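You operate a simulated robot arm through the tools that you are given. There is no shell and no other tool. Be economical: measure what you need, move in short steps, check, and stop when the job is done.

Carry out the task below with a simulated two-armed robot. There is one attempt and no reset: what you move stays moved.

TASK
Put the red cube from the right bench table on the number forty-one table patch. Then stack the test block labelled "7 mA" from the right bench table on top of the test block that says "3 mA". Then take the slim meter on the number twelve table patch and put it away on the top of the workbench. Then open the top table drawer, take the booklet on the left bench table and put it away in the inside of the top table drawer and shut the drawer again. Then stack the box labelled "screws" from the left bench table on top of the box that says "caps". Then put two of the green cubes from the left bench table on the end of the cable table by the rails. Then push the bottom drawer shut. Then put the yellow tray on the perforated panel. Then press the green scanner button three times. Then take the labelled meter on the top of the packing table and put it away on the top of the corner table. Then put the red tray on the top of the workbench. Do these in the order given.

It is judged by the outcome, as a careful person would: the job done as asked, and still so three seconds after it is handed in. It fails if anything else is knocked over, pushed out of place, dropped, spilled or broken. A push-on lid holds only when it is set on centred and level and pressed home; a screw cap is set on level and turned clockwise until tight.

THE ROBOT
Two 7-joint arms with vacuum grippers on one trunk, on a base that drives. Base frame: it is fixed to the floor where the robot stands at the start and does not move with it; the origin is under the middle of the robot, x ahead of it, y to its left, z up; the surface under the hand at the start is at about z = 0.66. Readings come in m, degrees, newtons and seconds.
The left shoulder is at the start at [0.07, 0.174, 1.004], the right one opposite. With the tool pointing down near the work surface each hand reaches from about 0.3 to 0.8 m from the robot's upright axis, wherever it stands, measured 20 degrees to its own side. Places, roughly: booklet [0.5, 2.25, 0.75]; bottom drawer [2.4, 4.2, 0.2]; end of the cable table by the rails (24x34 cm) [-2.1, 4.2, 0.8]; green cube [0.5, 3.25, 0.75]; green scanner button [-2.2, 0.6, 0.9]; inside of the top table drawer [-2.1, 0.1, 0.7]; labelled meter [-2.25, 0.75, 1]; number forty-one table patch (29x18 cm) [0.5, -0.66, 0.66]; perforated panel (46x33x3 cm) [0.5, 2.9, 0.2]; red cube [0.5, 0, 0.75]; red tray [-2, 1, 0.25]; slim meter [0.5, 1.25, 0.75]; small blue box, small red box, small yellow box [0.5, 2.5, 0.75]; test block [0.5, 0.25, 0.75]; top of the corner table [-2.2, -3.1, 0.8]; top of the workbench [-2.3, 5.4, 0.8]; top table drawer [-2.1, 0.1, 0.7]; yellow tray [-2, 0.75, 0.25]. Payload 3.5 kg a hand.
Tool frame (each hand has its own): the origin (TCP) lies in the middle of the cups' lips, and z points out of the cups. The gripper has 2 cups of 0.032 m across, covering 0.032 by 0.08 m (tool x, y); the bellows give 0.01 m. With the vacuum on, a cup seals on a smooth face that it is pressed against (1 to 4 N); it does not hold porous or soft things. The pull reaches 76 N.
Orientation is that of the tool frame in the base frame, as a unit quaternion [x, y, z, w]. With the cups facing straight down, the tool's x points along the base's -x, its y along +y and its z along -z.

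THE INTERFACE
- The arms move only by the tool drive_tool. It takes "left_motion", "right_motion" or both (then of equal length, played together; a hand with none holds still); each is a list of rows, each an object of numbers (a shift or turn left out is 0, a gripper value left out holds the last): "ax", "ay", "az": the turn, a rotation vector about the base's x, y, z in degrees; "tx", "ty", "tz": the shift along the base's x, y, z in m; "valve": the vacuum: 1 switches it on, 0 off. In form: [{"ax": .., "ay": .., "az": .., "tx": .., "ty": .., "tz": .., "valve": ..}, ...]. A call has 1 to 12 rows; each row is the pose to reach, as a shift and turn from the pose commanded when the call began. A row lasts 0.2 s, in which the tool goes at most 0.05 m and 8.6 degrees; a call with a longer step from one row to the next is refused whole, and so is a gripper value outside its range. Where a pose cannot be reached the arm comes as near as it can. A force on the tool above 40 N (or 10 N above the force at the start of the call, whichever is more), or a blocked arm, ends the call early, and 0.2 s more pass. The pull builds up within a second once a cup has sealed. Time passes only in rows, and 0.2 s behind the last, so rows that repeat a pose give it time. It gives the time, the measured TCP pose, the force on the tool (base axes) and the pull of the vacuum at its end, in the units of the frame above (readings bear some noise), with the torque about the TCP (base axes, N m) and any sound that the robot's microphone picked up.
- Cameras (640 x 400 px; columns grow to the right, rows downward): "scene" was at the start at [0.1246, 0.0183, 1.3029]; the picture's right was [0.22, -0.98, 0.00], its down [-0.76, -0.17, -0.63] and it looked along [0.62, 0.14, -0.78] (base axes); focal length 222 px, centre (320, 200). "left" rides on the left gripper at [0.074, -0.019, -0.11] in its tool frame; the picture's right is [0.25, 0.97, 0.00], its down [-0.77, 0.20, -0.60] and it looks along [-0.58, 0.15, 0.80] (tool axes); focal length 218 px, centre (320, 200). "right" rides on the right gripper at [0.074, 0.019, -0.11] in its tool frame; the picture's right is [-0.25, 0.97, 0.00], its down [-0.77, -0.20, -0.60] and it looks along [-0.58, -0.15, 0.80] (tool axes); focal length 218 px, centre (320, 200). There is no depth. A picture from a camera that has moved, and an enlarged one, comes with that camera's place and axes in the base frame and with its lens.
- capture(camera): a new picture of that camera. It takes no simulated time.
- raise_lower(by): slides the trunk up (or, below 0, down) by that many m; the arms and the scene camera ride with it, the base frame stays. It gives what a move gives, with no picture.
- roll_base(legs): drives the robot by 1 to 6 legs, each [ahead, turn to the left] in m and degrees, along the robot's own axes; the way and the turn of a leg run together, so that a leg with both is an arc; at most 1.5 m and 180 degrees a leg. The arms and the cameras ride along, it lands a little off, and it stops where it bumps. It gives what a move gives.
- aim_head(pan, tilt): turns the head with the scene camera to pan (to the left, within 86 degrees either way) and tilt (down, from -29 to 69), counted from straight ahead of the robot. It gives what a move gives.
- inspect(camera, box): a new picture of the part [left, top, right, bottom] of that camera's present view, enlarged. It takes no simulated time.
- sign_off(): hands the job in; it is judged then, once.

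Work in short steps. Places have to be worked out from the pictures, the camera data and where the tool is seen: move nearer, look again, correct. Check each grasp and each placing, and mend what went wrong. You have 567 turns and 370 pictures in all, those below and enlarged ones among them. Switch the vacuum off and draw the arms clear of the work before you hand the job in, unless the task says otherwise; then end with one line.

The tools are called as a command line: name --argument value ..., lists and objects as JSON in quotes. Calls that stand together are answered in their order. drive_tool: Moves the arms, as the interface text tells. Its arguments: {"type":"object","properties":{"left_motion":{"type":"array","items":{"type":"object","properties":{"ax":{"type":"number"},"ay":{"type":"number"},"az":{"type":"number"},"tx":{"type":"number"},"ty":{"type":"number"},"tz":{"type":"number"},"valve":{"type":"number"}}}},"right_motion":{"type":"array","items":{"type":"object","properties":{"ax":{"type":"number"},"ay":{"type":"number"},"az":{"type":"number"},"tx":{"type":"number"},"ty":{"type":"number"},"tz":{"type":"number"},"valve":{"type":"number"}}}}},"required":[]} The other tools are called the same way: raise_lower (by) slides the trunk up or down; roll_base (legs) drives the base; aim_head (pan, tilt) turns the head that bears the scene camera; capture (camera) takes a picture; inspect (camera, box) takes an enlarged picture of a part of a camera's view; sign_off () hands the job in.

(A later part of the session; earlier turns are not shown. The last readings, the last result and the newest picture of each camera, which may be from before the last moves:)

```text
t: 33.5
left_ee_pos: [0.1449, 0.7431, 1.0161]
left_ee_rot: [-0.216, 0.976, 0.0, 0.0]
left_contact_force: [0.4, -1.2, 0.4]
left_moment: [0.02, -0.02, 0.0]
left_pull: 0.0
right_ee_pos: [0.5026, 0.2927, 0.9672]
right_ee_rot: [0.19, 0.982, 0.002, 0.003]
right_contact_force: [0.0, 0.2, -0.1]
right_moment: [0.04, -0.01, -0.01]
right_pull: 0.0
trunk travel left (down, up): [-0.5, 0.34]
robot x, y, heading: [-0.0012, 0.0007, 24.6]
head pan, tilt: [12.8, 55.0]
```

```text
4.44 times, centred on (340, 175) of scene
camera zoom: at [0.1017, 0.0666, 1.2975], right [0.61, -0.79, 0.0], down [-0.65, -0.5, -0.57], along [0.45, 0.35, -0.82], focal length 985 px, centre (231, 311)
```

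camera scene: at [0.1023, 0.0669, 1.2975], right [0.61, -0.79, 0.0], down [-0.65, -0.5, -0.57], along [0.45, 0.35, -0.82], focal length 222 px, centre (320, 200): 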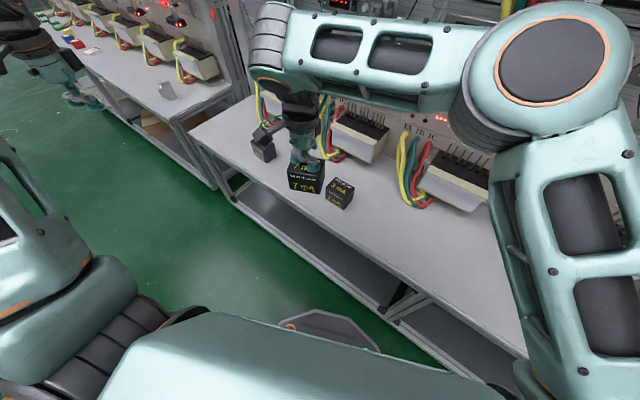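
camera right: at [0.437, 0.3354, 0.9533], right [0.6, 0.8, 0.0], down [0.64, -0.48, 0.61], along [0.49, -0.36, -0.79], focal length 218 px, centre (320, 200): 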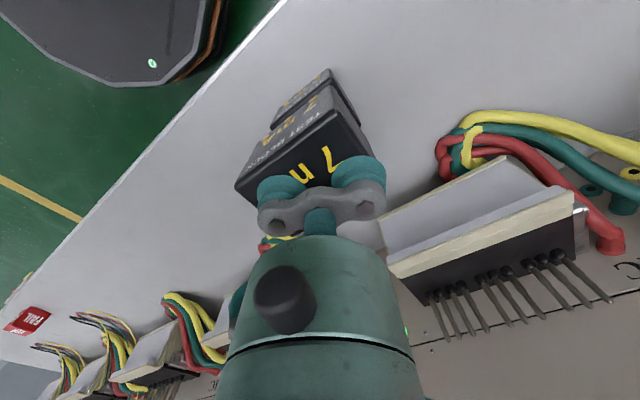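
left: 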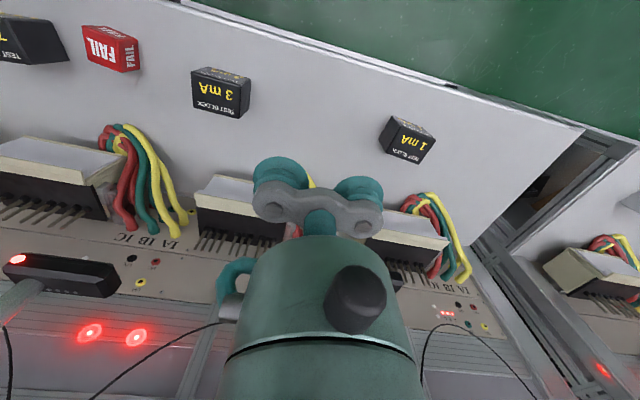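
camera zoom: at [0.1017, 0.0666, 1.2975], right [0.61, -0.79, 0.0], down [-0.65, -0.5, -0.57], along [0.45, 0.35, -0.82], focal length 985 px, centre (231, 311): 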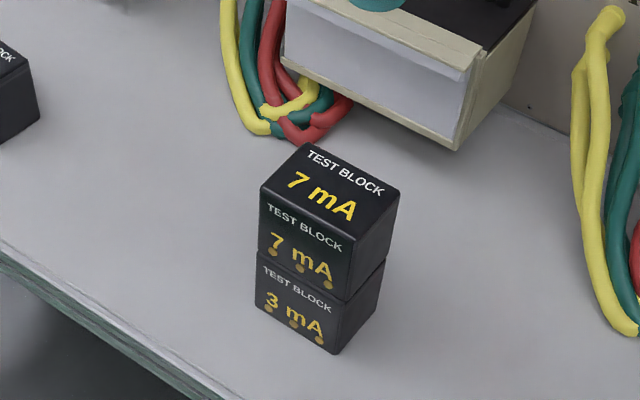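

Stacked neatly. Now pull the right hand in and survey the room to plan driving.

drive_tool --right_motion '[{"tx": -0.04, "ty": -0.02, "tz": 0.02}, {"tx": -0.08, "ty": -0.04, "tz": 0.04}, {"tx": -0.12, "ty": -0.07, "tz": 0.06, "az": 8}, {"tx": -0.14, "ty": -0.11, "tz": 0.08, "az": 16}, {"tx": -0.14, "ty": -0.15, "tz": 0.08, "az": 24}, {"tx": -0.14, "ty": -0.19, "tz": 0.08, "az": 32}, {"tx": -0.14, "ty": -0.21, "tz": 0.08, "az": 40}, {"tx": -0.14, "ty": -0.21, "tz": 0.08, "az": 46}]'

aim_head --pan 40 --tilt 20

capture --camera "scene"

aim_head --pan 85 --tilt 15

capture --camera "scene"

```text
refused: row 3 steps farther than a row can; nothing moved
```

```text
t: 34.5
left_ee_pos: [0.1458, 0.7414, 1.0148]
left_ee_rot: [-0.215, 0.977, 0.0, 0.0]
left_contact_force: [-0.3, 0.6, -0.4]
left_moment: [0.02, 0.0, 0.03]
left_pull: 0.1
right_ee_pos: [0.5038, 0.2934, 0.9643]
right_ee_rot: [0.191, 0.982, 0.001, 0.003]
right_contact_force: [0.2, -0.3, 0.8]
right_moment: [0.04, 0.03, 0.0]
right_pull: 0.0
trunk travel left (down, up): [-0.5, 0.34]
robot x, y, heading: [-0.0013, 0.0027, 25.0]
head pan, tilt: [40.0, 20.0]
```

```text
335 pictures are left
camera scene: at [0.0852, 0.1069, 1.3494], right [0.9, -0.43, 0.0], down [-0.15, -0.31, -0.94], along [0.4, 0.85, -0.34], focal length 222 px, centre (320, 200)
```

scene: 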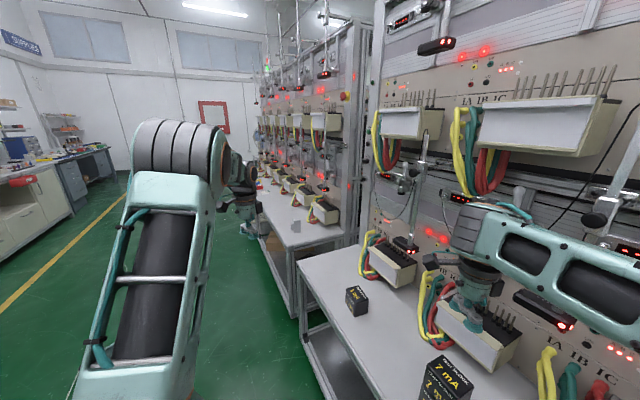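

```text
t: 35.6
left_ee_pos: [0.1454, 0.743, 1.0146]
left_ee_rot: [-0.216, 0.976, -0.001, 0.0]
left_contact_force: [0.3, 0.2, 0.2]
left_moment: [0.0, 0.0, 0.02]
left_pull: 0.0
right_ee_pos: [0.5041, 0.2934, 0.9655]
right_ee_rot: [0.191, 0.982, 0.0, 0.003]
right_contact_force: [0.1, 0.7, 0.6]
right_moment: [0.02, 0.0, 0.0]
right_pull: 0.1
trunk travel left (down, up): [-0.5, 0.34]
robot x, y, heading: [0.0001, -0.0013, 24.7]
head pan, tilt: [85.0, 15.0]
```

```text
334 pictures are left
camera scene: at [0.0139, 0.1106, 1.3576], right [0.94, 0.34, 0.0], down [0.09, -0.24, -0.97], along [-0.33, 0.91, -0.26], focal length 222 px, centre (320, 200)
```

scene: 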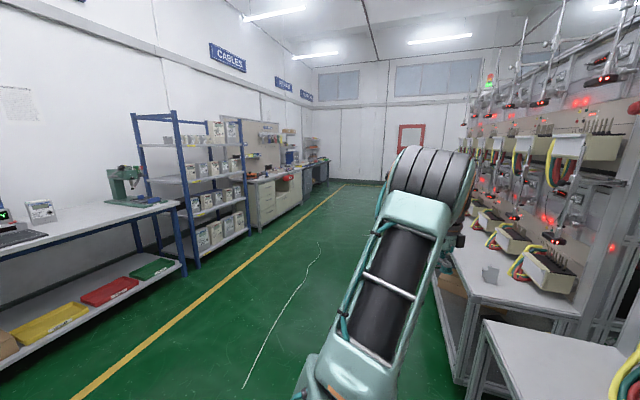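

Layout is clear: wall-side tables at x≈-2.1, aisle between. I back off from the bench, turn to +y and drive to y≈1.25.

roll_base --legs '[[-0.4, 0], [0, 65], [1.4, 0]]'

aim_head --pan -60 --tilt 35

capture --camera "scene"

```text
t: 47.4
left_ee_pos: [-0.9254, 1.6773, 1.0149]
left_ee_rot: [-0.695, 0.719, 0.0, 0.0]
left_contact_force: [0.2, 0.3, 0.1]
left_moment: [-0.01, 0.0, 0.02]
left_pull: 0.0
right_ee_pos: [-0.3627, 1.793, 0.9653]
right_ee_rot: [-0.351, 0.936, 0.003, 0.002]
right_contact_force: [0.3, 0.6, 0.2]
right_moment: [0.03, 0.02, -0.04]
right_pull: 0.1
trunk travel left (down, up): [-0.5, 0.34]
robot x, y, heading: [-0.3287, 1.2114, 88.0]
head pan, tilt: [85.0, 15.0]
```

```text
t: 49.7
left_ee_pos: [-0.9258, 1.677, 1.0152]
left_ee_rot: [-0.695, 0.719, 0.0, 0.0]
left_contact_force: [-0.1, -0.4, -0.3]
left_moment: [0.01, -0.01, 0.02]
left_pull: 0.0
right_ee_pos: [-0.3633, 1.7933, 0.9663]
right_ee_rot: [-0.351, 0.936, 0.003, 0.001]
right_contact_force: [0.1, -1.1, -0.1]
right_moment: [0.02, -0.02, 0.01]
right_pull: 0.2
trunk travel left (down, up): [-0.5, 0.34]
robot x, y, heading: [-0.3302, 1.2085, 88.2]
head pan, tilt: [-60.0, 35.0]
```

```text
333 pictures are left
camera scene: at [-0.2502, 1.3035, 1.3257], right [0.47, -0.88, 0.0], down [-0.51, -0.27, -0.82], along [0.72, 0.38, -0.57], focal length 222 px, centre (320, 200)
```

scene: 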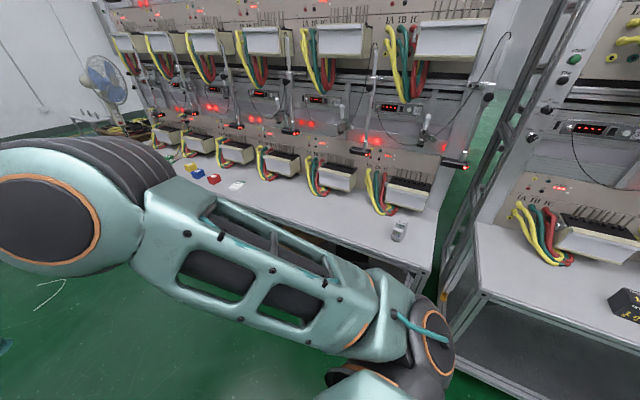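

Slim meter stands near (0.5, 1.32). Turn to face the bench and approach.

roll_base --legs '[[0, -88], [0.3, 0]]'

aim_head --pan 0 --tilt 50

capture --camera "scene"

```text
t: 55.6
left_ee_pos: [0.438, 1.7978, 1.0155]
left_ee_rot: [0.016, 1.0, -0.001, 0.0]
left_contact_force: [0.6, -0.4, -0.4]
left_moment: [-0.01, 0.01, -0.01]
left_pull: 0.1
right_ee_pos: [0.5564, 1.2345, 0.9665]
right_ee_rot: [0.412, 0.911, 0.0, 0.004]
right_contact_force: [0.2, 0.6, 0.1]
right_moment: [-0.03, -0.01, 0.01]
right_pull: 0.0
trunk travel left (down, up): [-0.5, 0.34]
robot x, y, heading: [-0.0226, 1.198, -1.7]
head pan, tilt: [-60.0, 35.0]
```

```text
t: 56.9
left_ee_pos: [0.4382, 1.7967, 1.0154]
left_ee_rot: [0.016, 1.0, 0.0, -0.001]
left_contact_force: [-0.2, -0.1, -0.5]
left_moment: [0.02, -0.04, -0.01]
left_pull: 0.0
right_ee_pos: [0.5558, 1.2343, 0.9653]
right_ee_rot: [0.413, 0.911, 0.001, 0.004]
right_contact_force: [0.7, 1.3, 0.0]
right_moment: [0.01, 0.0, 0.02]
right_pull: 0.0
trunk travel left (down, up): [-0.5, 0.34]
robot x, y, heading: [-0.0264, 1.2018, -2.0]
head pan, tilt: [0.0, 50.0]
```

```text
332 pictures are left
camera scene: at [0.1008, 1.1966, 1.304], right [-0.03, -1.0, 0.0], down [-0.77, 0.03, -0.64], along [0.64, -0.02, -0.77], focal length 222 px, centre (320, 200)
```

scene: 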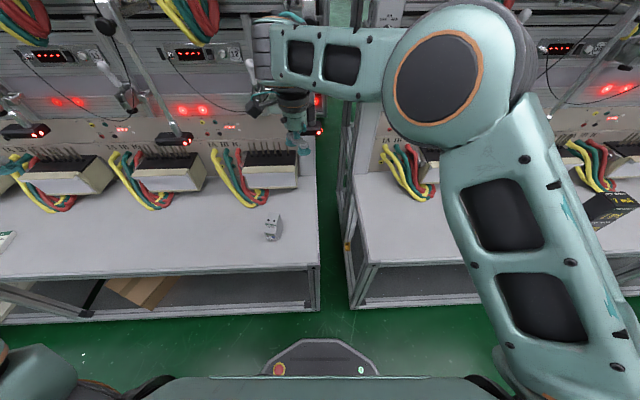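

Un-rotate the right tool over the meter and zoom onto it.

drive_tool --right_motion '[{"tx": -0.03, "az": 8}, {"tx": -0.05, "ty": 0.01, "az": 16}, {"tx": -0.07, "ty": 0.01, "az": 24}, {"tx": -0.09, "ty": 0.01, "az": 32}, {"tx": -0.1, "ty": 0.01, "az": 40}, {"tx": -0.1, "ty": 0.01, "az": 47}, {"tx": -0.1, "ty": 0.01, "az": 47}]'

capture --camera "right"

inspect --camera "scene" --box '[200, 150, 340, 260]'

```text
t: 58.5
left_ee_pos: [0.4378, 1.7981, 1.0156]
left_ee_rot: [0.016, 1.0, 0.0, 0.0]
left_contact_force: [-0.1, 0.2, 0.0]
left_moment: [0.02, 0.01, 0.03]
left_pull: 0.0
right_ee_pos: [0.4552, 1.2444, 0.9664]
right_ee_rot: [0.014, 1.0, 0.002, 0.003]
right_contact_force: [-0.9, -0.2, 0.3]
right_moment: [0.03, -0.01, 0.01]
right_pull: 0.0
trunk travel left (down, up): [-0.5, 0.34]
robot x, y, heading: [-0.0279, 1.2006, -1.9]
head pan, tilt: [0.0, 50.0]
```

```text
331 pictures are left
camera right: at [0.3812, 1.2659, 1.0773], right [0.28, 0.96, 0.0], down [0.76, -0.22, 0.61], along [0.58, -0.17, -0.79], focal length 218 px, centre (320, 200)
```

right: 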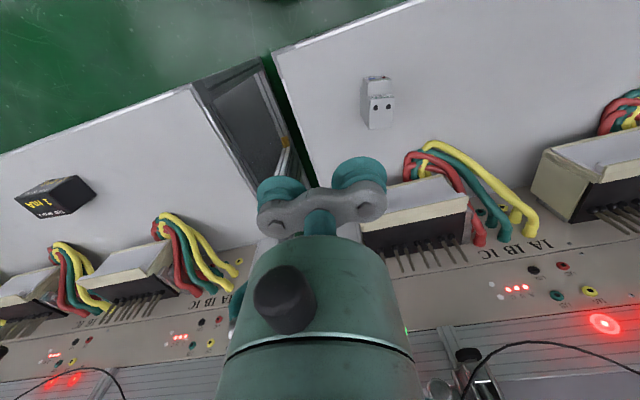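

```text
3.64 times, centred on (270, 205) of scene
camera zoom: at [0.1009, 1.1968, 1.3039], right [-0.03, -1.0, 0.0], down [-0.77, 0.03, -0.64], along [0.64, -0.02, -0.77], focal length 806 px, centre (502, 182)
```

zoom: 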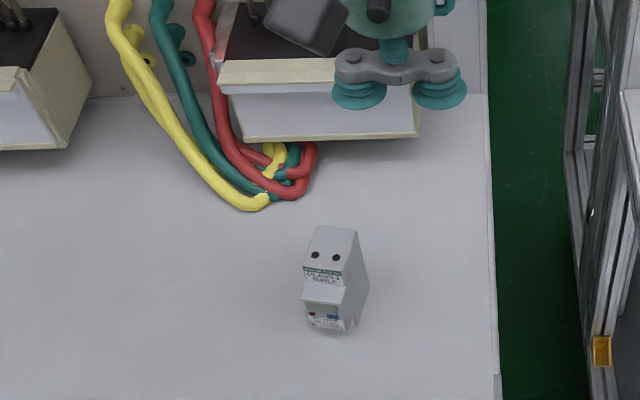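

inspect --camera "scene" --box '[258, 205, 290, 230]'

inspect --camera "scene" --box '[250, 205, 300, 245]'

inspect --camera "right" --box '[340, 60, 420, 140]'

```text
16.00 times, centred on (274, 218) of scene
camera zoom: at [0.1009, 1.1968, 1.3039], right [-0.03, -1.0, 0.0], down [-0.77, 0.03, -0.64], along [0.64, -0.02, -0.77], focal length 3545 px, centre (1056, -80)
```

zoom: 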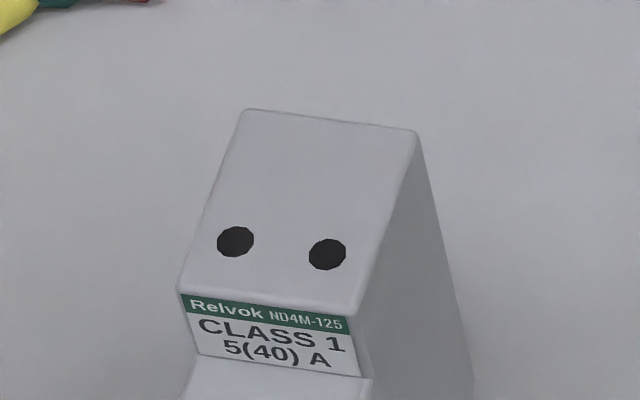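

```text
10.00 times, centred on (275, 225) of scene
camera zoom: at [0.1009, 1.1968, 1.3039], right [-0.03, -1.0, 0.0], down [-0.77, 0.03, -0.64], along [0.64, -0.02, -0.77], focal length 2216 px, centre (770, -50)
```

zoom: 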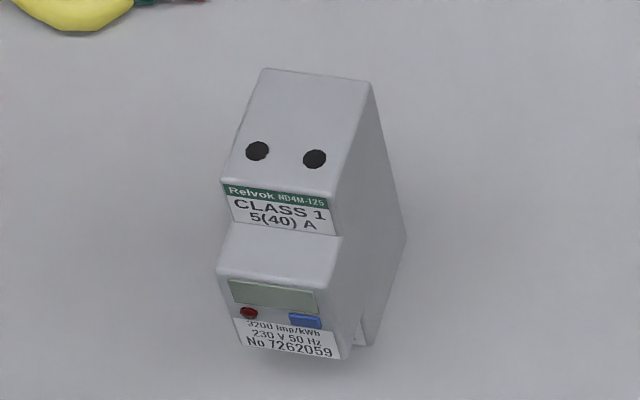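

```text
5.00 times, centred on (380, 100) of right
camera zoom: at [0.3812, 1.2659, 1.0773], right [0.28, 0.96, 0.0], down [0.76, -0.22, 0.61], along [0.58, -0.17, -0.79], focal length 1091 px, centre (20, 700)
```

zoom: 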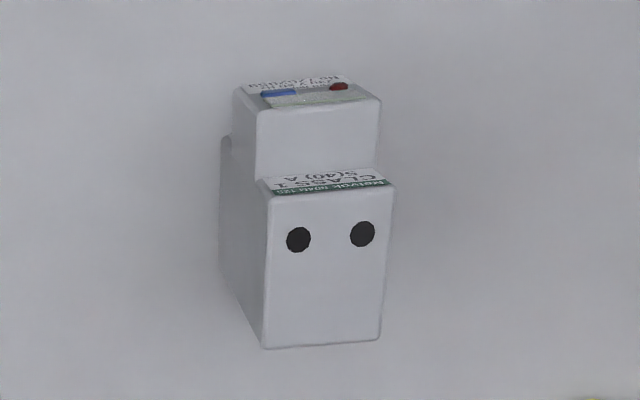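

The meter's top is about 3.5×4.3 cm at z≈0.743, centre (0.499, 1.330). I bring the +y cup over it and check close up.

drive_tool --right_motion '[{"tx": 0.02, "ty": 0.03, "tz": -0.02}, {"tx": 0.044, "ty": 0.062, "tz": -0.04}, {"tx": 0.044, "ty": 0.062, "tz": -0.09}, {"tx": 0.044, "ty": 0.062, "tz": -0.14}, {"tx": 0.044, "ty": 0.062, "tz": -0.18}, {"tx": 0.044, "ty": 0.062, "tz": -0.2}, {"tx": 0.044, "ty": 0.062, "tz": -0.2}]'

inspect --camera "scene" --box '[250, 190, 306, 235]'

inspect --camera "right" --box '[240, 60, 440, 240]'

```text
t: 60.1
left_ee_pos: [0.4377, 1.7983, 1.0159]
left_ee_rot: [0.016, 1.0, 0.0, 0.0]
left_contact_force: [0.1, 0.1, -0.1]
left_moment: [-0.03, 0.01, 0.0]
left_pull: 0.1
right_ee_pos: [0.501, 1.3055, 0.7683]
right_ee_rot: [0.017, 1.0, 0.001, 0.003]
right_contact_force: [0.1, -0.6, 0.3]
right_moment: [0.03, 0.0, -0.04]
right_pull: 0.1
trunk travel left (down, up): [-0.5, 0.34]
robot x, y, heading: [-0.0235, 1.1982, -2.1]
head pan, tilt: [0.0, 50.0]
```

```text
8.89 times, centred on (278, 212) of scene
camera zoom: at [0.1006, 1.1964, 1.304], right [-0.03, -1.0, 0.0], down [-0.77, 0.03, -0.64], along [0.64, -0.02, -0.77], focal length 1969 px, centre (693, 89)
```

zoom: 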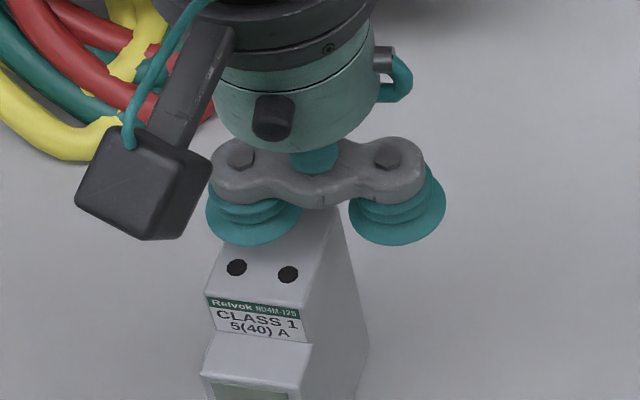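

```text
2.22 times, centred on (340, 150) of right
camera zoom: at [0.427, 1.3269, 0.8787], right [0.28, 0.96, 0.0], down [0.76, -0.23, 0.61], along [0.58, -0.17, -0.79], focal length 485 px, centre (276, 311)
```

zoom: 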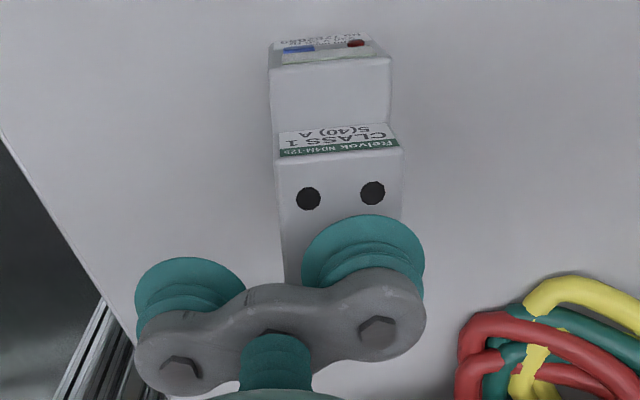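

Cup is over the top's middle within a millimetre or two. Press down with vacuum.

drive_tool --right_motion '[{"ty": -0.001, "tz": -0.012, "valve": 1}, {"ty": -0.001, "tz": -0.02}, {"ty": -0.001, "tz": -0.025}, {"ty": -0.001, "tz": -0.028}, {"ty": -0.001, "tz": -0.028}, {"ty": -0.001, "tz": -0.028}]'

```text
t: 61.5
left_ee_pos: [0.4359, 1.7977, 1.0165]
left_ee_rot: [0.015, 1.0, -0.001, 0.0]
left_contact_force: [-0.2, -0.4, 0.0]
left_moment: [-0.03, -0.02, -0.02]
left_pull: 0.1
right_ee_pos: [0.4985, 1.3055, 0.7423]
right_ee_rot: [0.015, 1.0, 0.002, 0.004]
right_contact_force: [5.2, 0.3, 27.2]
right_moment: [1.14, -0.03, -0.07]
right_pull: 37.6
trunk travel left (down, up): [-0.5, 0.34]
robot x, y, heading: [-0.0284, 1.2017, -2.0]
head pan, tilt: [0.0, 50.0]
```

Sealed. Lift and retract a little.

drive_tool --right_motion '[{"tz": 0.03}, {"tz": 0.07}, {"tz": 0.12}, {"tz": 0.17}, {"tz": 0.21, "tx": -0.02}, {"tz": 0.23, "tx": -0.06, "ty": -0.02}, {"tz": 0.24, "tx": -0.1, "ty": -0.04}, {"tz": 0.25, "tx": -0.14, "ty": -0.06}, {"tz": 0.25, "tx": -0.14, "ty": -0.1}]'

capture --camera "scene"

```text
t: 63.5
left_ee_pos: [0.4379, 1.7963, 1.0174]
left_ee_rot: [0.016, 1.0, 0.001, 0.0]
left_contact_force: [-0.3, 0.4, -1.1]
left_moment: [0.02, -0.02, -0.01]
left_pull: 0.0
right_ee_pos: [0.36, 1.2017, 0.9893]
right_ee_rot: [0.016, 1.0, 0.003, 0.003]
right_contact_force: [0.4, 0.2, -1.1]
right_moment: [0.89, -0.02, 0.03]
right_pull: 37.8
trunk travel left (down, up): [-0.5, 0.34]
robot x, y, heading: [-0.0277, 1.2027, -2.0]
head pan, tilt: [0.0, 50.0]
```

```text
324 pictures are left
camera scene: at [0.1017, 1.1945, 1.3038], right [-0.03, -1.0, 0.0], down [-0.77, 0.03, -0.64], along [0.64, -0.02, -0.77], focal length 222 px, centre (320, 200)
```

scene: 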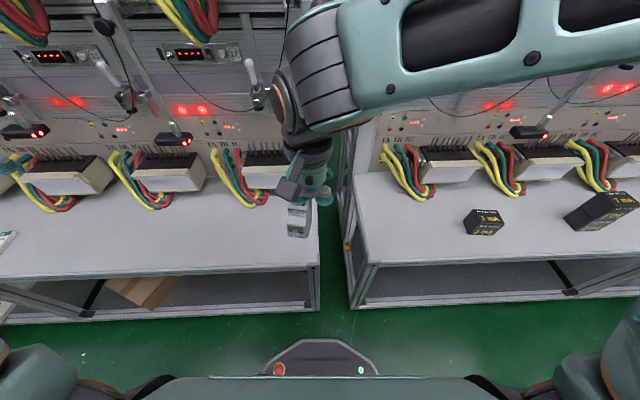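

Meter held upright. Tuck the left hand, back out and drive up the aisle.

drive_tool --left_motion '[{"ty": -0.05}, {"ty": -0.1}, {"ty": -0.15}, {"ty": -0.2}, {"ty": -0.25}]'

roll_base --legs '[[-0.8, 0], [0, 92], [1.5, 0], [1.3, 0]]'

aim_head --pan 45 --tilt 20

capture --camera "scene"

```text
t: 64.7
left_ee_pos: [0.437, 1.5454, 1.0124]
left_ee_rot: [0.016, 1.0, 0.0, 0.0]
left_contact_force: [-0.7, -0.4, 0.6]
left_moment: [0.01, 0.01, 0.02]
left_pull: 0.0
right_ee_pos: [0.3601, 1.2031, 0.9899]
right_ee_rot: [0.015, 1.0, 0.002, 0.002]
right_contact_force: [-0.1, -0.1, -1.5]
right_moment: [0.87, -0.02, -0.04]
right_pull: 38.0
trunk travel left (down, up): [-0.5, 0.34]
robot x, y, heading: [-0.0244, 1.1949, -1.8]
head pan, tilt: [0.0, 50.0]
```

```text
t: 86.1
left_ee_pos: [-1.212, 4.486, 1.0133]
left_ee_rot: [0.707, -0.707, 0.0, 0.0]
left_contact_force: [-1.0, 0.2, -0.6]
left_moment: [0.0, 0.0, -0.01]
left_pull: 0.0
right_ee_pos: [-0.865, 4.419, 0.9897]
right_ee_rot: [0.708, -0.706, -0.003, -0.001]
right_contact_force: [0.5, 0.3, -1.8]
right_moment: [-0.01, 0.87, -0.02]
right_pull: 37.2
trunk travel left (down, up): [-0.5, 0.34]
robot x, y, heading: [-0.8504, 4.0323, 90.0]
head pan, tilt: [0.0, 50.0]
```

```text
t: 87.2
left_ee_pos: [-1.2104, 4.4841, 1.0128]
left_ee_rot: [-0.707, 0.707, 0.0, 0.001]
left_contact_force: [-0.1, -0.4, -0.7]
left_moment: [-0.01, 0.0, -0.04]
left_pull: 0.1
right_ee_pos: [-0.8652, 4.4183, 0.9886]
right_ee_rot: [0.708, -0.706, -0.003, -0.001]
right_contact_force: [0.6, 0.5, -1.6]
right_moment: [-0.02, 0.86, -0.03]
right_pull: 37.7
trunk travel left (down, up): [-0.5, 0.34]
robot x, y, heading: [-0.8554, 4.0363, 89.7]
head pan, tilt: [45.0, 20.0]
```

```text
323 pictures are left
camera scene: at [-0.9151, 4.1498, 1.3495], right [0.71, 0.71, 0.0], down [0.24, -0.24, -0.94], along [-0.66, 0.67, -0.34], focal length 222 px, centre (320, 200)
```

scene: 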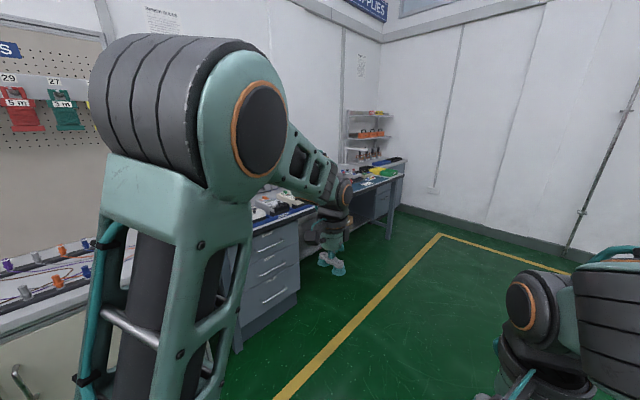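

The workbench is ahead-left. Drive on to y≈5.35 and face −x.

roll_base --legs '[[1.3, 0], [0, 90]]'

aim_head --pan 0 --tilt 30

capture --camera "scene"

```text
t: 97.6
left_ee_pos: [-1.2996, 4.959, 1.0121]
left_ee_rot: [1.0, 0.017, 0.001, 0.001]
left_contact_force: [0.4, -0.6, 0.0]
left_moment: [0.0, 0.02, 0.02]
left_pull: 0.1
right_ee_pos: [-1.2439, 5.309, 0.9903]
right_ee_rot: [1.0, 0.017, -0.002, 0.002]
right_contact_force: [0.4, -0.3, -2.6]
right_moment: [-0.87, 0.01, 0.03]
right_pull: 37.7
trunk travel left (down, up): [-0.5, 0.34]
robot x, y, heading: [-0.8631, 5.3348, -178.2]
head pan, tilt: [45.0, 20.0]
```

```text
t: 98.8
left_ee_pos: [-1.2989, 4.9605, 1.013]
left_ee_rot: [1.0, 0.016, 0.0, -0.001]
left_contact_force: [-0.5, 0.2, -0.5]
left_moment: [-0.04, 0.02, -0.01]
left_pull: 0.1
right_ee_pos: [-1.2457, 5.3085, 0.9897]
right_ee_rot: [1.0, 0.017, -0.003, 0.002]
right_contact_force: [-0.6, -0.3, -1.1]
right_moment: [-0.85, 0.0, -0.03]
right_pull: 38.3
trunk travel left (down, up): [-0.5, 0.34]
robot x, y, heading: [-0.8607, 5.3362, -177.9]
head pan, tilt: [0.0, 30.0]
```

```text
322 pictures are left
camera scene: at [-0.9998, 5.3336, 1.3335], right [-0.03, 1.0, 0.0], down [0.5, 0.02, -0.87], along [-0.87, -0.03, -0.5], focal length 222 px, centre (320, 200)
```

scene: 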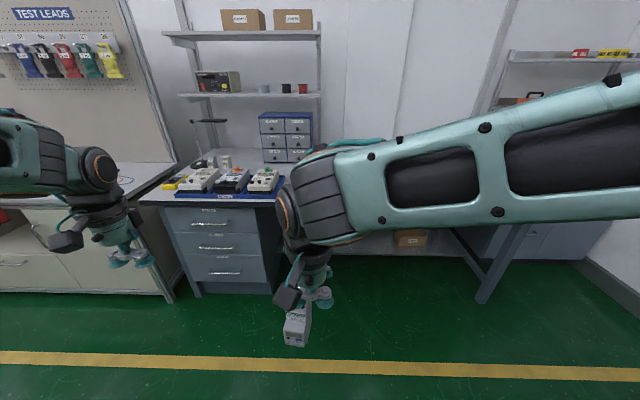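

roll_base --legs '[[0.3, 0]]'

drive_tool --right_motion '[{"ty": 0.05}, {"ty": 0.1}, {"ty": 0.15}, {"ty": 0.2}, {"ty": 0.25}, {"ty": 0.3}]'

aim_head --pan 0 --tilt 35

capture --camera "scene"

```text
t: 100.8
left_ee_pos: [-1.5982, 4.948, 1.0122]
left_ee_rot: [1.0, 0.018, 0.0, -0.001]
left_contact_force: [0.2, -0.3, -0.1]
left_moment: [-0.03, 0.04, 0.0]
left_pull: 0.2
right_ee_pos: [-1.5445, 5.2973, 0.9887]
right_ee_rot: [1.0, 0.021, -0.003, 0.002]
right_contact_force: [-1.3, 0.0, -1.6]
right_moment: [-0.89, -0.03, 0.01]
right_pull: 37.7
trunk travel left (down, up): [-0.5, 0.34]
robot x, y, heading: [-1.1576, 5.3292, -177.9]
head pan, tilt: [0.0, 30.0]
```

```text
t: 102.2
left_ee_pos: [-1.5967, 4.9493, 1.0131]
left_ee_rot: [1.0, 0.02, 0.0, 0.002]
left_contact_force: [0.1, 0.4, 0.7]
left_moment: [-0.04, -0.03, 0.01]
left_pull: 0.0
right_ee_pos: [-1.5424, 5.601, 0.9914]
right_ee_rot: [1.0, 0.021, -0.003, 0.003]
right_contact_force: [-0.2, 0.0, -1.5]
right_moment: [-0.91, -0.03, 0.02]
right_pull: 37.7
trunk travel left (down, up): [-0.5, 0.34]
robot x, y, heading: [-1.1589, 5.3266, -177.7]
head pan, tilt: [0.0, 30.0]
```

```text
t: 102.8
left_ee_pos: [-1.5969, 4.9468, 1.0131]
left_ee_rot: [1.0, 0.02, 0.0, 0.0]
left_contact_force: [-0.4, -0.5, -0.5]
left_moment: [-0.01, 0.03, -0.02]
left_pull: 0.0
right_ee_pos: [-1.5433, 5.5967, 0.9917]
right_ee_rot: [1.0, 0.02, -0.002, 0.001]
right_contact_force: [-1.0, -0.6, -1.9]
right_moment: [-0.87, -0.02, 0.0]
right_pull: 37.8
trunk travel left (down, up): [-0.5, 0.34]
robot x, y, heading: [-1.1566, 5.3275, -177.9]
head pan, tilt: [0.0, 35.0]
```

```text
321 pictures are left
camera scene: at [-1.297, 5.3225, 1.3257], right [-0.04, 1.0, 0.0], down [0.57, 0.02, -0.82], along [-0.82, -0.03, -0.57], focal length 222 px, centre (320, 200)
```

scene: 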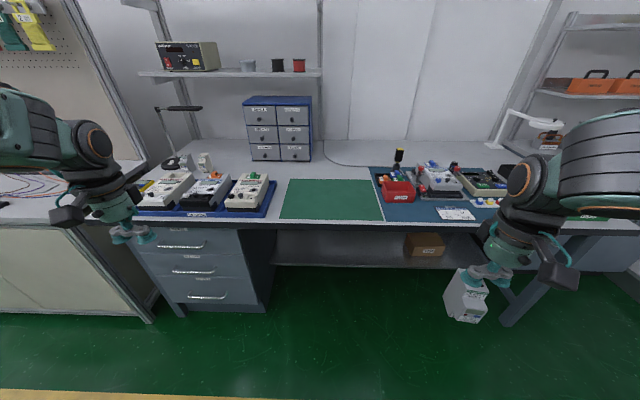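

Clear view: green mat in the middle with free bench behind it. I raise the meter, tuck, and drive forward to reach just behind the mat.

drive_tool --right_motion '[{"tz": 0.04, "ty": -0.03}, {"tz": 0.08, "ty": -0.06}, {"tz": 0.1, "ty": -0.1}]' --left_motion '[{"tz": 0.03, "tx": 0.03}, {"tz": 0.06, "tx": 0.06}, {"tz": 0.08, "tx": 0.09}]'

roll_base --legs '[[0.35, 0]]'

aim_head --pan -5 --tilt 45

capture --camera "scene"

```text
t: 103.7
left_ee_pos: [-1.5074, 4.9462, 1.0954]
left_ee_rot: [1.0, 0.019, -0.001, 0.0]
left_contact_force: [0.7, 0.1, -0.4]
left_moment: [0.0, 0.02, 0.0]
left_pull: 0.1
right_ee_pos: [-1.5394, 5.4947, 1.091]
right_ee_rot: [1.0, 0.019, -0.003, 0.001]
right_contact_force: [0.3, 0.1, -1.0]
right_moment: [-0.84, 0.03, 0.01]
right_pull: 37.8
trunk travel left (down, up): [-0.5, 0.34]
robot x, y, heading: [-1.1566, 5.3261, -177.6]
head pan, tilt: [0.0, 35.0]
```

```text
t: 106.0
left_ee_pos: [-1.861, 4.926, 1.0952]
left_ee_rot: [1.0, 0.027, 0.0, 0.0]
left_contact_force: [0.0, 0.6, -0.4]
left_moment: [-0.03, 0.01, 0.01]
left_pull: 0.0
right_ee_pos: [-1.9005, 5.4756, 1.0908]
right_ee_rot: [1.0, 0.026, -0.003, 0.002]
right_contact_force: [-0.9, 0.0, -0.8]
right_moment: [-0.87, -0.05, -0.01]
right_pull: 37.9
trunk travel left (down, up): [-0.5, 0.34]
robot x, y, heading: [-1.5183, 5.3073, -176.9]
head pan, tilt: [0.0, 35.0]
```

```text
t: 106.7
left_ee_pos: [-1.8602, 4.928, 1.0953]
left_ee_rot: [1.0, 0.026, 0.0, 0.0]
left_contact_force: [0.2, 0.1, 0.8]
left_moment: [-0.02, 0.02, -0.01]
left_pull: 0.1
right_ee_pos: [-1.8984, 5.4765, 1.0906]
right_ee_rot: [1.0, 0.027, -0.003, 0.001]
right_contact_force: [-1.0, 0.0, -1.3]
right_moment: [-0.89, -0.04, -0.01]
right_pull: 37.9
trunk travel left (down, up): [-0.5, 0.34]
robot x, y, heading: [-1.5137, 5.309, -177.1]
head pan, tilt: [-5.0, 45.0]
```

```text
320 pictures are left
camera scene: at [-1.6465, 5.313, 1.3109], right [0.04, 1.0, 0.0], down [0.71, -0.03, -0.71], along [-0.71, 0.03, -0.71], focal length 222 px, centre (320, 200)
```

scene: 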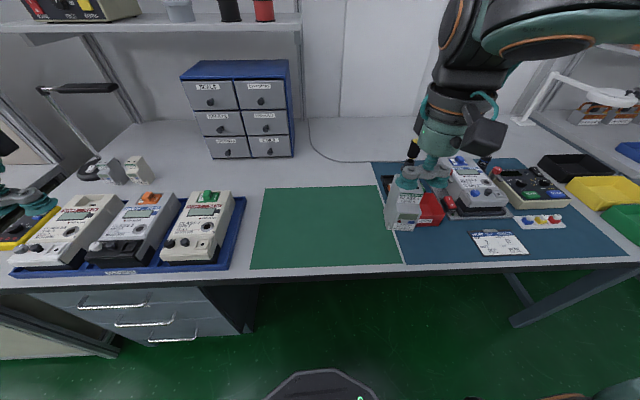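

Free strip behind the mat at about (-2.29, 5.36), before the wire at x≈-2.40. I move the meter there, staying high.

drive_tool --right_motion '[{"ty": -0.045}, {"ty": -0.09}, {"ty": -0.09, "tx": -0.05}, {"ty": -0.09, "tx": -0.1}, {"ty": -0.09, "tx": -0.15}, {"ty": -0.09, "tx": -0.2}, {"ty": -0.09, "tx": -0.25}, {"ty": -0.09, "tx": -0.3}, {"ty": -0.09, "tx": -0.35}, {"ty": -0.09, "tx": -0.39}, {"ty": -0.09, "tx": -0.39, "tz": -0.04}, {"ty": -0.09, "tx": -0.39, "tz": -0.08}]'

capture --camera "scene"

capture --camera "right"

```text
t: 108.6
left_ee_pos: [-1.8635, 4.9267, 1.094]
left_ee_rot: [1.0, 0.026, 0.001, 0.0]
left_contact_force: [-0.7, 0.9, -0.2]
left_moment: [0.0, 0.0, 0.02]
left_pull: 0.0
right_ee_pos: [-2.2123, 5.3867, 1.0704]
right_ee_rot: [1.0, 0.025, 0.017, -0.004]
right_contact_force: [-13.8, -28.5, -41.0]
right_moment: [3.35, 1.42, -2.49]
right_pull: 38.0
right hand out of reach, approached as far as the arm can: row 9
trunk travel left (down, up): [-0.5, 0.34]
robot x, y, heading: [-1.5134, 5.3088, -177.1]
head pan, tilt: [-5.0, 45.0]
stopped in row 9 (right hand): the force on the tool passed its limit at 212 N (the readings are from after the stop); the commanded pose is now the measured one
```

```text
319 pictures are left
camera scene: at [-1.6505, 5.3136, 1.3104], right [0.04, 1.0, 0.0], down [0.71, -0.03, -0.7], along [-0.7, 0.03, -0.71], focal length 222 px, centre (320, 200)
```

scene: 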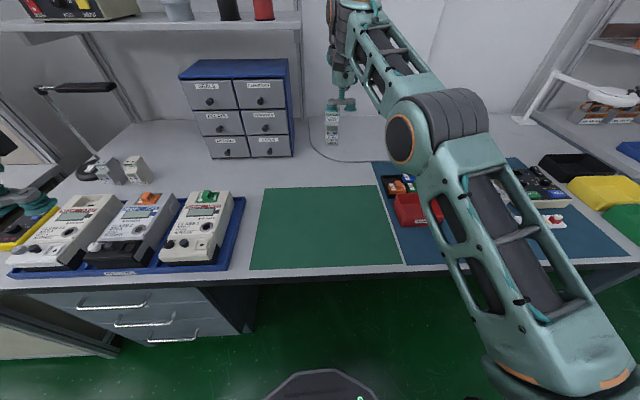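

```text
318 pictures are left
camera right: at [-2.1422, 5.3709, 1.1832], right [-0.2, -0.98, -0.01], down [-0.8, 0.16, 0.58], along [-0.57, 0.13, -0.81], focal length 218 px, centre (320, 200)
```

right: 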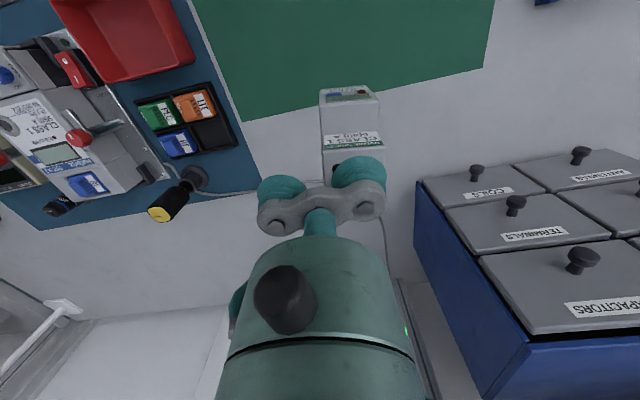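

The hand bumped something (likely shelf end/post near the wrist). Back off gently.

drive_tool --right_motion '[{"tx": 0.02}, {"tx": 0.05, "ty": 0.01}, {"tx": 0.1, "ty": 0.01}, {"tx": 0.1, "ty": 0.01}]'

aim_head --pan -5 --tilt 25

capture --camera "scene"

capture --camera "right"

```text
t: 109.6
left_ee_pos: [-1.8624, 4.927, 1.0935]
left_ee_rot: [1.0, 0.027, 0.0, 0.0]
left_contact_force: [-0.1, 0.4, -1.0]
left_moment: [-0.01, 0.0, 0.01]
left_pull: 0.2
right_ee_pos: [-2.1083, 5.3988, 1.0728]
right_ee_rot: [0.999, 0.028, 0.016, -0.003]
right_contact_force: [-0.6, -0.1, -1.3]
right_moment: [-0.86, -0.06, -0.02]
right_pull: 37.9
trunk travel left (down, up): [-0.5, 0.34]
robot x, y, heading: [-1.5144, 5.3108, -177.0]
head pan, tilt: [-5.0, 45.0]
```

```text
t: 110.4
left_ee_pos: [-1.8594, 4.927, 1.0955]
left_ee_rot: [1.0, 0.027, -0.001, 0.0]
left_contact_force: [-0.4, -0.5, 0.5]
left_moment: [0.04, -0.02, 0.0]
left_pull: 0.1
right_ee_pos: [-2.1056, 5.4001, 1.0744]
right_ee_rot: [0.999, 0.028, 0.016, -0.002]
right_contact_force: [0.0, 0.4, -1.0]
right_moment: [-0.86, -0.04, -0.02]
right_pull: 38.1
trunk travel left (down, up): [-0.5, 0.34]
robot x, y, heading: [-1.5154, 5.3123, -177.1]
head pan, tilt: [-5.0, 25.0]
```

```text
317 pictures are left
camera scene: at [-1.6571, 5.3133, 1.3414], right [0.04, 1.0, 0.0], down [0.42, -0.02, -0.91], along [-0.91, 0.03, -0.42], focal length 222 px, centre (320, 200)
```

scene: 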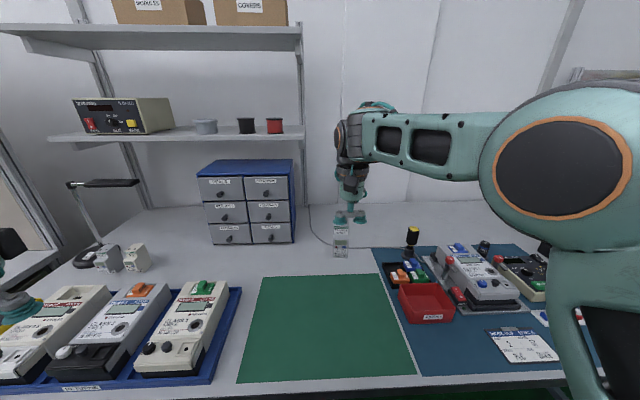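

```text
316 pictures are left
camera right: at [-2.0354, 5.3832, 1.1872], right [-0.2, -0.98, -0.01], down [-0.8, 0.15, 0.58], along [-0.57, 0.13, -0.81], focal length 218 px, centre (320, 200)
```

right: 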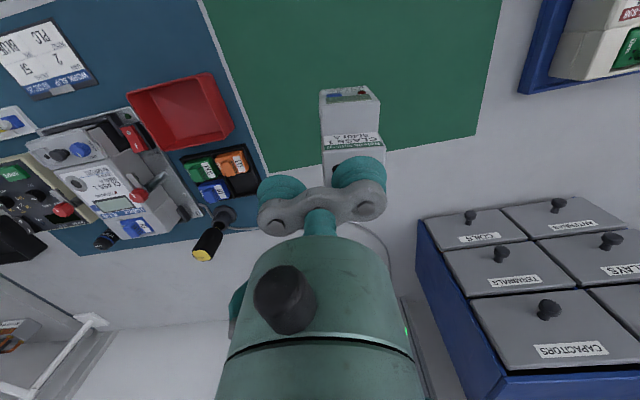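

Nothing was displaced. The shelf end (y≈5.28) was likely touched, so I shift right to y≈5.455, lower, and approach less deep.

drive_tool --right_motion '[{"ty": 0.03, "tz": -0.03}, {"ty": 0.055, "tz": -0.06}, {"ty": 0.055, "tz": -0.1}, {"ty": 0.055, "tz": -0.1, "tx": -0.04}, {"ty": 0.055, "tz": -0.1, "tx": -0.08}, {"ty": 0.055, "tz": -0.1, "tx": -0.12}, {"ty": 0.055, "tz": -0.1, "tx": -0.15}]'

aim_head --pan -5 --tilt 40

capture --camera "scene"

capture --camera "right"

```text
t: 112.0
left_ee_pos: [-1.8631, 4.9282, 1.0943]
left_ee_rot: [1.0, 0.025, 0.001, 0.0]
left_contact_force: [-0.9, -0.6, -0.5]
left_moment: [-0.03, -0.06, -0.01]
left_pull: 0.1
right_ee_pos: [-2.2608, 5.4519, 0.9721]
right_ee_rot: [0.999, 0.028, 0.019, -0.003]
right_contact_force: [-0.2, -0.9, -1.8]
right_moment: [-0.88, -0.07, -0.03]
right_pull: 37.1
trunk travel left (down, up): [-0.5, 0.34]
robot x, y, heading: [-1.5152, 5.3135, -177.3]
head pan, tilt: [-5.0, 25.0]
```

```text
t: 112.8
left_ee_pos: [-1.8603, 4.9264, 1.0951]
left_ee_rot: [1.0, 0.027, -0.001, 0.0]
left_contact_force: [0.0, -0.6, 0.3]
left_moment: [-0.02, 0.0, -0.01]
left_pull: 0.1
right_ee_pos: [-2.2581, 5.4494, 0.9759]
right_ee_rot: [0.999, 0.028, 0.016, -0.003]
right_contact_force: [-0.3, 0.5, -2.0]
right_moment: [-0.9, -0.03, -0.04]
right_pull: 38.1
trunk travel left (down, up): [-0.5, 0.34]
robot x, y, heading: [-1.5139, 5.3112, -177.1]
head pan, tilt: [-5.0, 40.0]
```

```text
315 pictures are left
camera scene: at [-1.6499, 5.313, 1.3182], right [0.04, 1.0, 0.0], down [0.64, -0.02, -0.77], along [-0.77, 0.03, -0.64], focal length 222 px, centre (320, 200)
```

scene: 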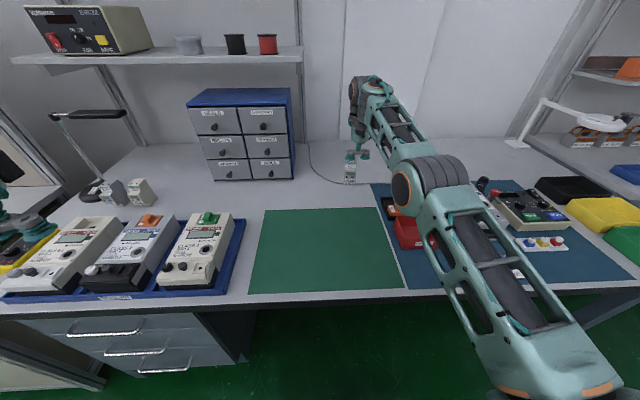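

```text
314 pictures are left
camera right: at [-2.1872, 5.4347, 1.0879], right [-0.2, -0.98, -0.01], down [-0.8, 0.15, 0.58], along [-0.57, 0.13, -0.81], focal length 218 px, centre (320, 200)
```

right: 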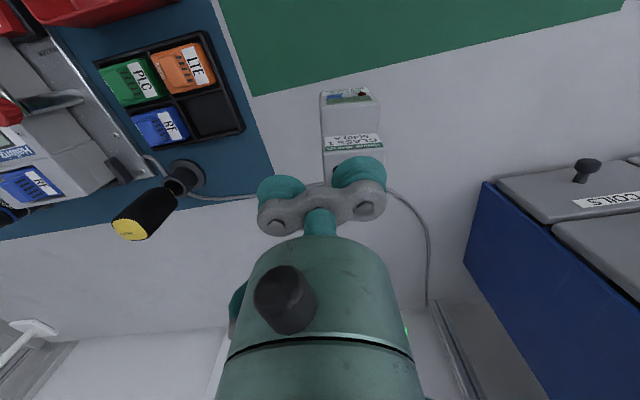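

Position is clear of the wire and the shelf. I correct the 2° tilt and descend toward the surface.

drive_tool --right_motion '[{"ay": 2.0, "ax": -0.3, "tz": -0.02}, {"ay": 2.0, "ax": -0.3, "tz": -0.04}, {"ay": 2.0, "ax": -0.3, "tz": -0.06}, {"ay": 2.0, "ax": -0.3, "tz": -0.07}, {"ay": 2.0, "ax": -0.3, "tz": -0.07}]'

inspect --camera "scene" --box '[310, 120, 400, 210]'

```text
t: 114.0
left_ee_pos: [-1.8608, 4.9262, 1.0951]
left_ee_rot: [1.0, 0.027, -0.001, 0.0]
left_contact_force: [0.1, 0.9, 0.1]
left_moment: [0.02, -0.03, 0.0]
left_pull: 0.1
right_ee_pos: [-2.2595, 5.4519, 0.903]
right_ee_rot: [1.0, 0.027, -0.001, 0.0]
right_contact_force: [-0.2, -0.4, -1.9]
right_moment: [-0.89, -0.06, 0.02]
right_pull: 37.5
trunk travel left (down, up): [-0.5, 0.34]
robot x, y, heading: [-1.5167, 5.3135, -176.9]
head pan, tilt: [-5.0, 40.0]
```

```text
4.44 times, centred on (355, 165) of scene
camera zoom: at [-1.6502, 5.3132, 1.3181], right [0.04, 1.0, 0.0], down [0.64, -0.02, -0.77], along [-0.77, 0.03, -0.64], focal length 985 px, centre (164, 356)
```

zoom: 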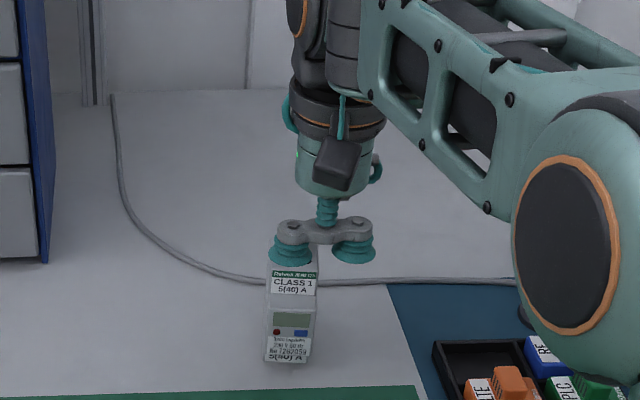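

Lower in small steps until contact.

drive_tool --right_motion '[{"tz": -0.006}, {"tz": -0.012}, {"tz": -0.018}, {"tz": -0.018}]'

inspect --camera "scene" --box '[310, 120, 400, 210]'

```text
t: 115.0
left_ee_pos: [-1.8571, 4.9264, 1.096]
left_ee_rot: [1.0, 0.026, -0.002, 0.001]
left_contact_force: [0.0, 1.2, 0.1]
left_moment: [-0.01, 0.02, 0.01]
left_pull: 0.1
right_ee_pos: [-2.2573, 5.4525, 0.8888]
right_ee_rot: [1.0, 0.028, -0.006, -0.001]
right_contact_force: [-6.1, 2.7, 26.7]
right_moment: [-1.25, -0.08, -0.07]
right_pull: 38.0
trunk travel left (down, up): [-0.5, 0.34]
robot x, y, heading: [-1.5113, 5.3157, -177.2]
head pan, tilt: [-5.0, 40.0]
```

```text
4.44 times, centred on (355, 165) of scene
camera zoom: at [-1.6467, 5.3128, 1.3189], right [0.04, 1.0, 0.0], down [0.64, -0.02, -0.77], along [-0.77, 0.03, -0.64], focal length 985 px, centre (164, 356)
```

zoom: 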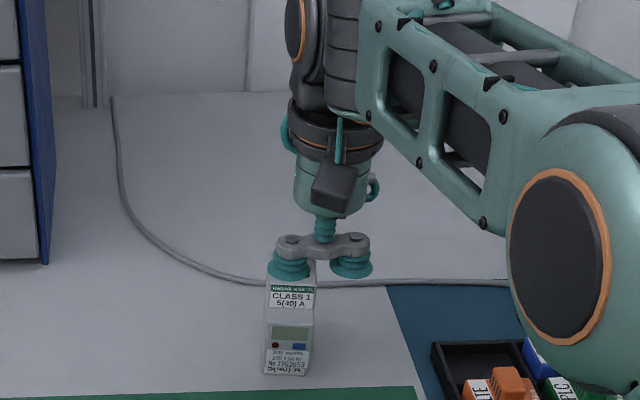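

Contact. Ease, release, lift, and retreat.

drive_tool --right_motion '[{"tz": 0.003}, {"tz": 0.003, "valve": 0}, {"tz": 0.003}, {"tz": 0.003}, {"tz": 0.006}, {"tz": 0.02}, {"tz": 0.05}, {"tz": 0.09}, {"tz": 0.09, "tx": 0.05}, {"tz": 0.09, "tx": 0.1}, {"tz": 0.12, "tx": 0.14}, {"tz": 0.16, "tx": 0.17}]'

capture --camera "scene"

```text
t: 117.6
left_ee_pos: [-1.8573, 4.926, 1.0967]
left_ee_rot: [1.0, 0.027, -0.002, 0.0]
left_contact_force: [0.6, 0.1, 1.1]
left_moment: [-0.01, 0.01, 0.0]
left_pull: 0.1
right_ee_pos: [-2.0848, 5.4482, 1.046]
right_ee_rot: [1.0, 0.028, -0.003, -0.001]
right_contact_force: [0.1, 0.3, 0.0]
right_moment: [0.01, 0.0, 0.0]
right_pull: 0.1
trunk travel left (down, up): [-0.5, 0.34]
robot x, y, heading: [-1.5142, 5.3103, -177.1]
head pan, tilt: [-5.0, 40.0]
```

```text
311 pictures are left
camera scene: at [-1.6479, 5.313, 1.3183], right [0.04, 1.0, 0.0], down [0.64, -0.02, -0.77], along [-0.77, 0.03, -0.64], focal length 222 px, centre (320, 200)
```

scene: 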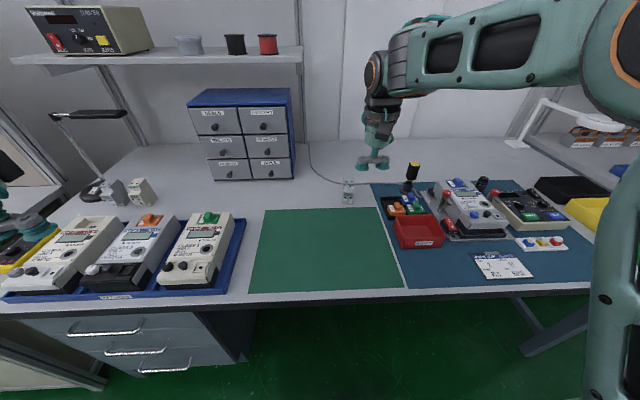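

Meter is put away. Now back out and drive to the drawer table near (-2.1, 0.1).

roll_base --legs '[[-0.75, 0], [0, 87], [1.5, 0], [1.5, 0], [1.5, 0]]'

aim_head --pan -40 --tilt 20

capture --camera "scene"

```text
t: 146.2
left_ee_pos: [-0.2748, 0.5288, 1.0966]
left_ee_rot: [0.694, 0.72, -0.001, 0.0]
left_contact_force: [-0.6, 0.2, 0.4]
left_moment: [0.02, 0.02, 0.01]
left_pull: 0.0
right_ee_pos: [-0.8017, 0.3097, 1.0443]
right_ee_rot: [0.693, 0.721, -0.002, 0.001]
right_contact_force: [0.5, 0.1, 0.0]
right_moment: [-0.01, 0.03, 0.02]
right_pull: 0.1
trunk travel left (down, up): [-0.5, 0.34]
robot x, y, heading: [-0.6589, 0.8748, -88.0]
head pan, tilt: [-5.0, 40.0]
```

```text
t: 147.2
left_ee_pos: [-0.2758, 0.5287, 1.0947]
left_ee_rot: [0.694, 0.72, -0.001, 0.0]
left_contact_force: [-0.8, -0.2, -0.2]
left_moment: [0.01, 0.05, -0.01]
left_pull: 0.0
right_ee_pos: [-0.8018, 0.3088, 1.0458]
right_ee_rot: [0.694, 0.72, -0.001, 0.0]
right_contact_force: [0.1, 0.3, 0.0]
right_moment: [0.03, 0.01, 0.02]
right_pull: 0.1
trunk travel left (down, up): [-0.5, 0.34]
robot x, y, heading: [-0.6571, 0.8775, -88.1]
head pan, tilt: [-40.0, 20.0]
```

```text
310 pictures are left
camera scene: at [-0.7103, 0.757, 1.3495], right [-0.79, 0.62, 0.0], down [0.21, 0.27, -0.94], along [-0.58, -0.74, -0.34], focal length 222 px, centre (320, 200)
```

scene: 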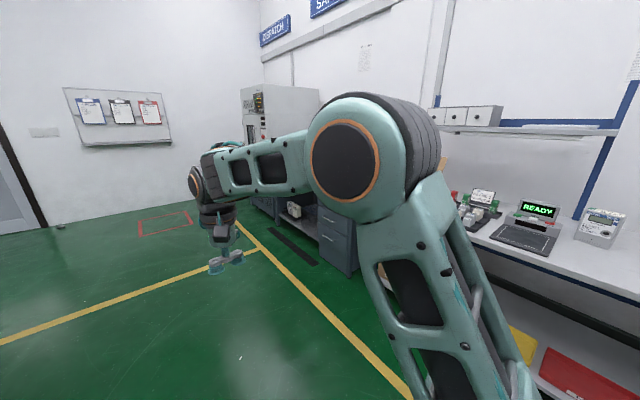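

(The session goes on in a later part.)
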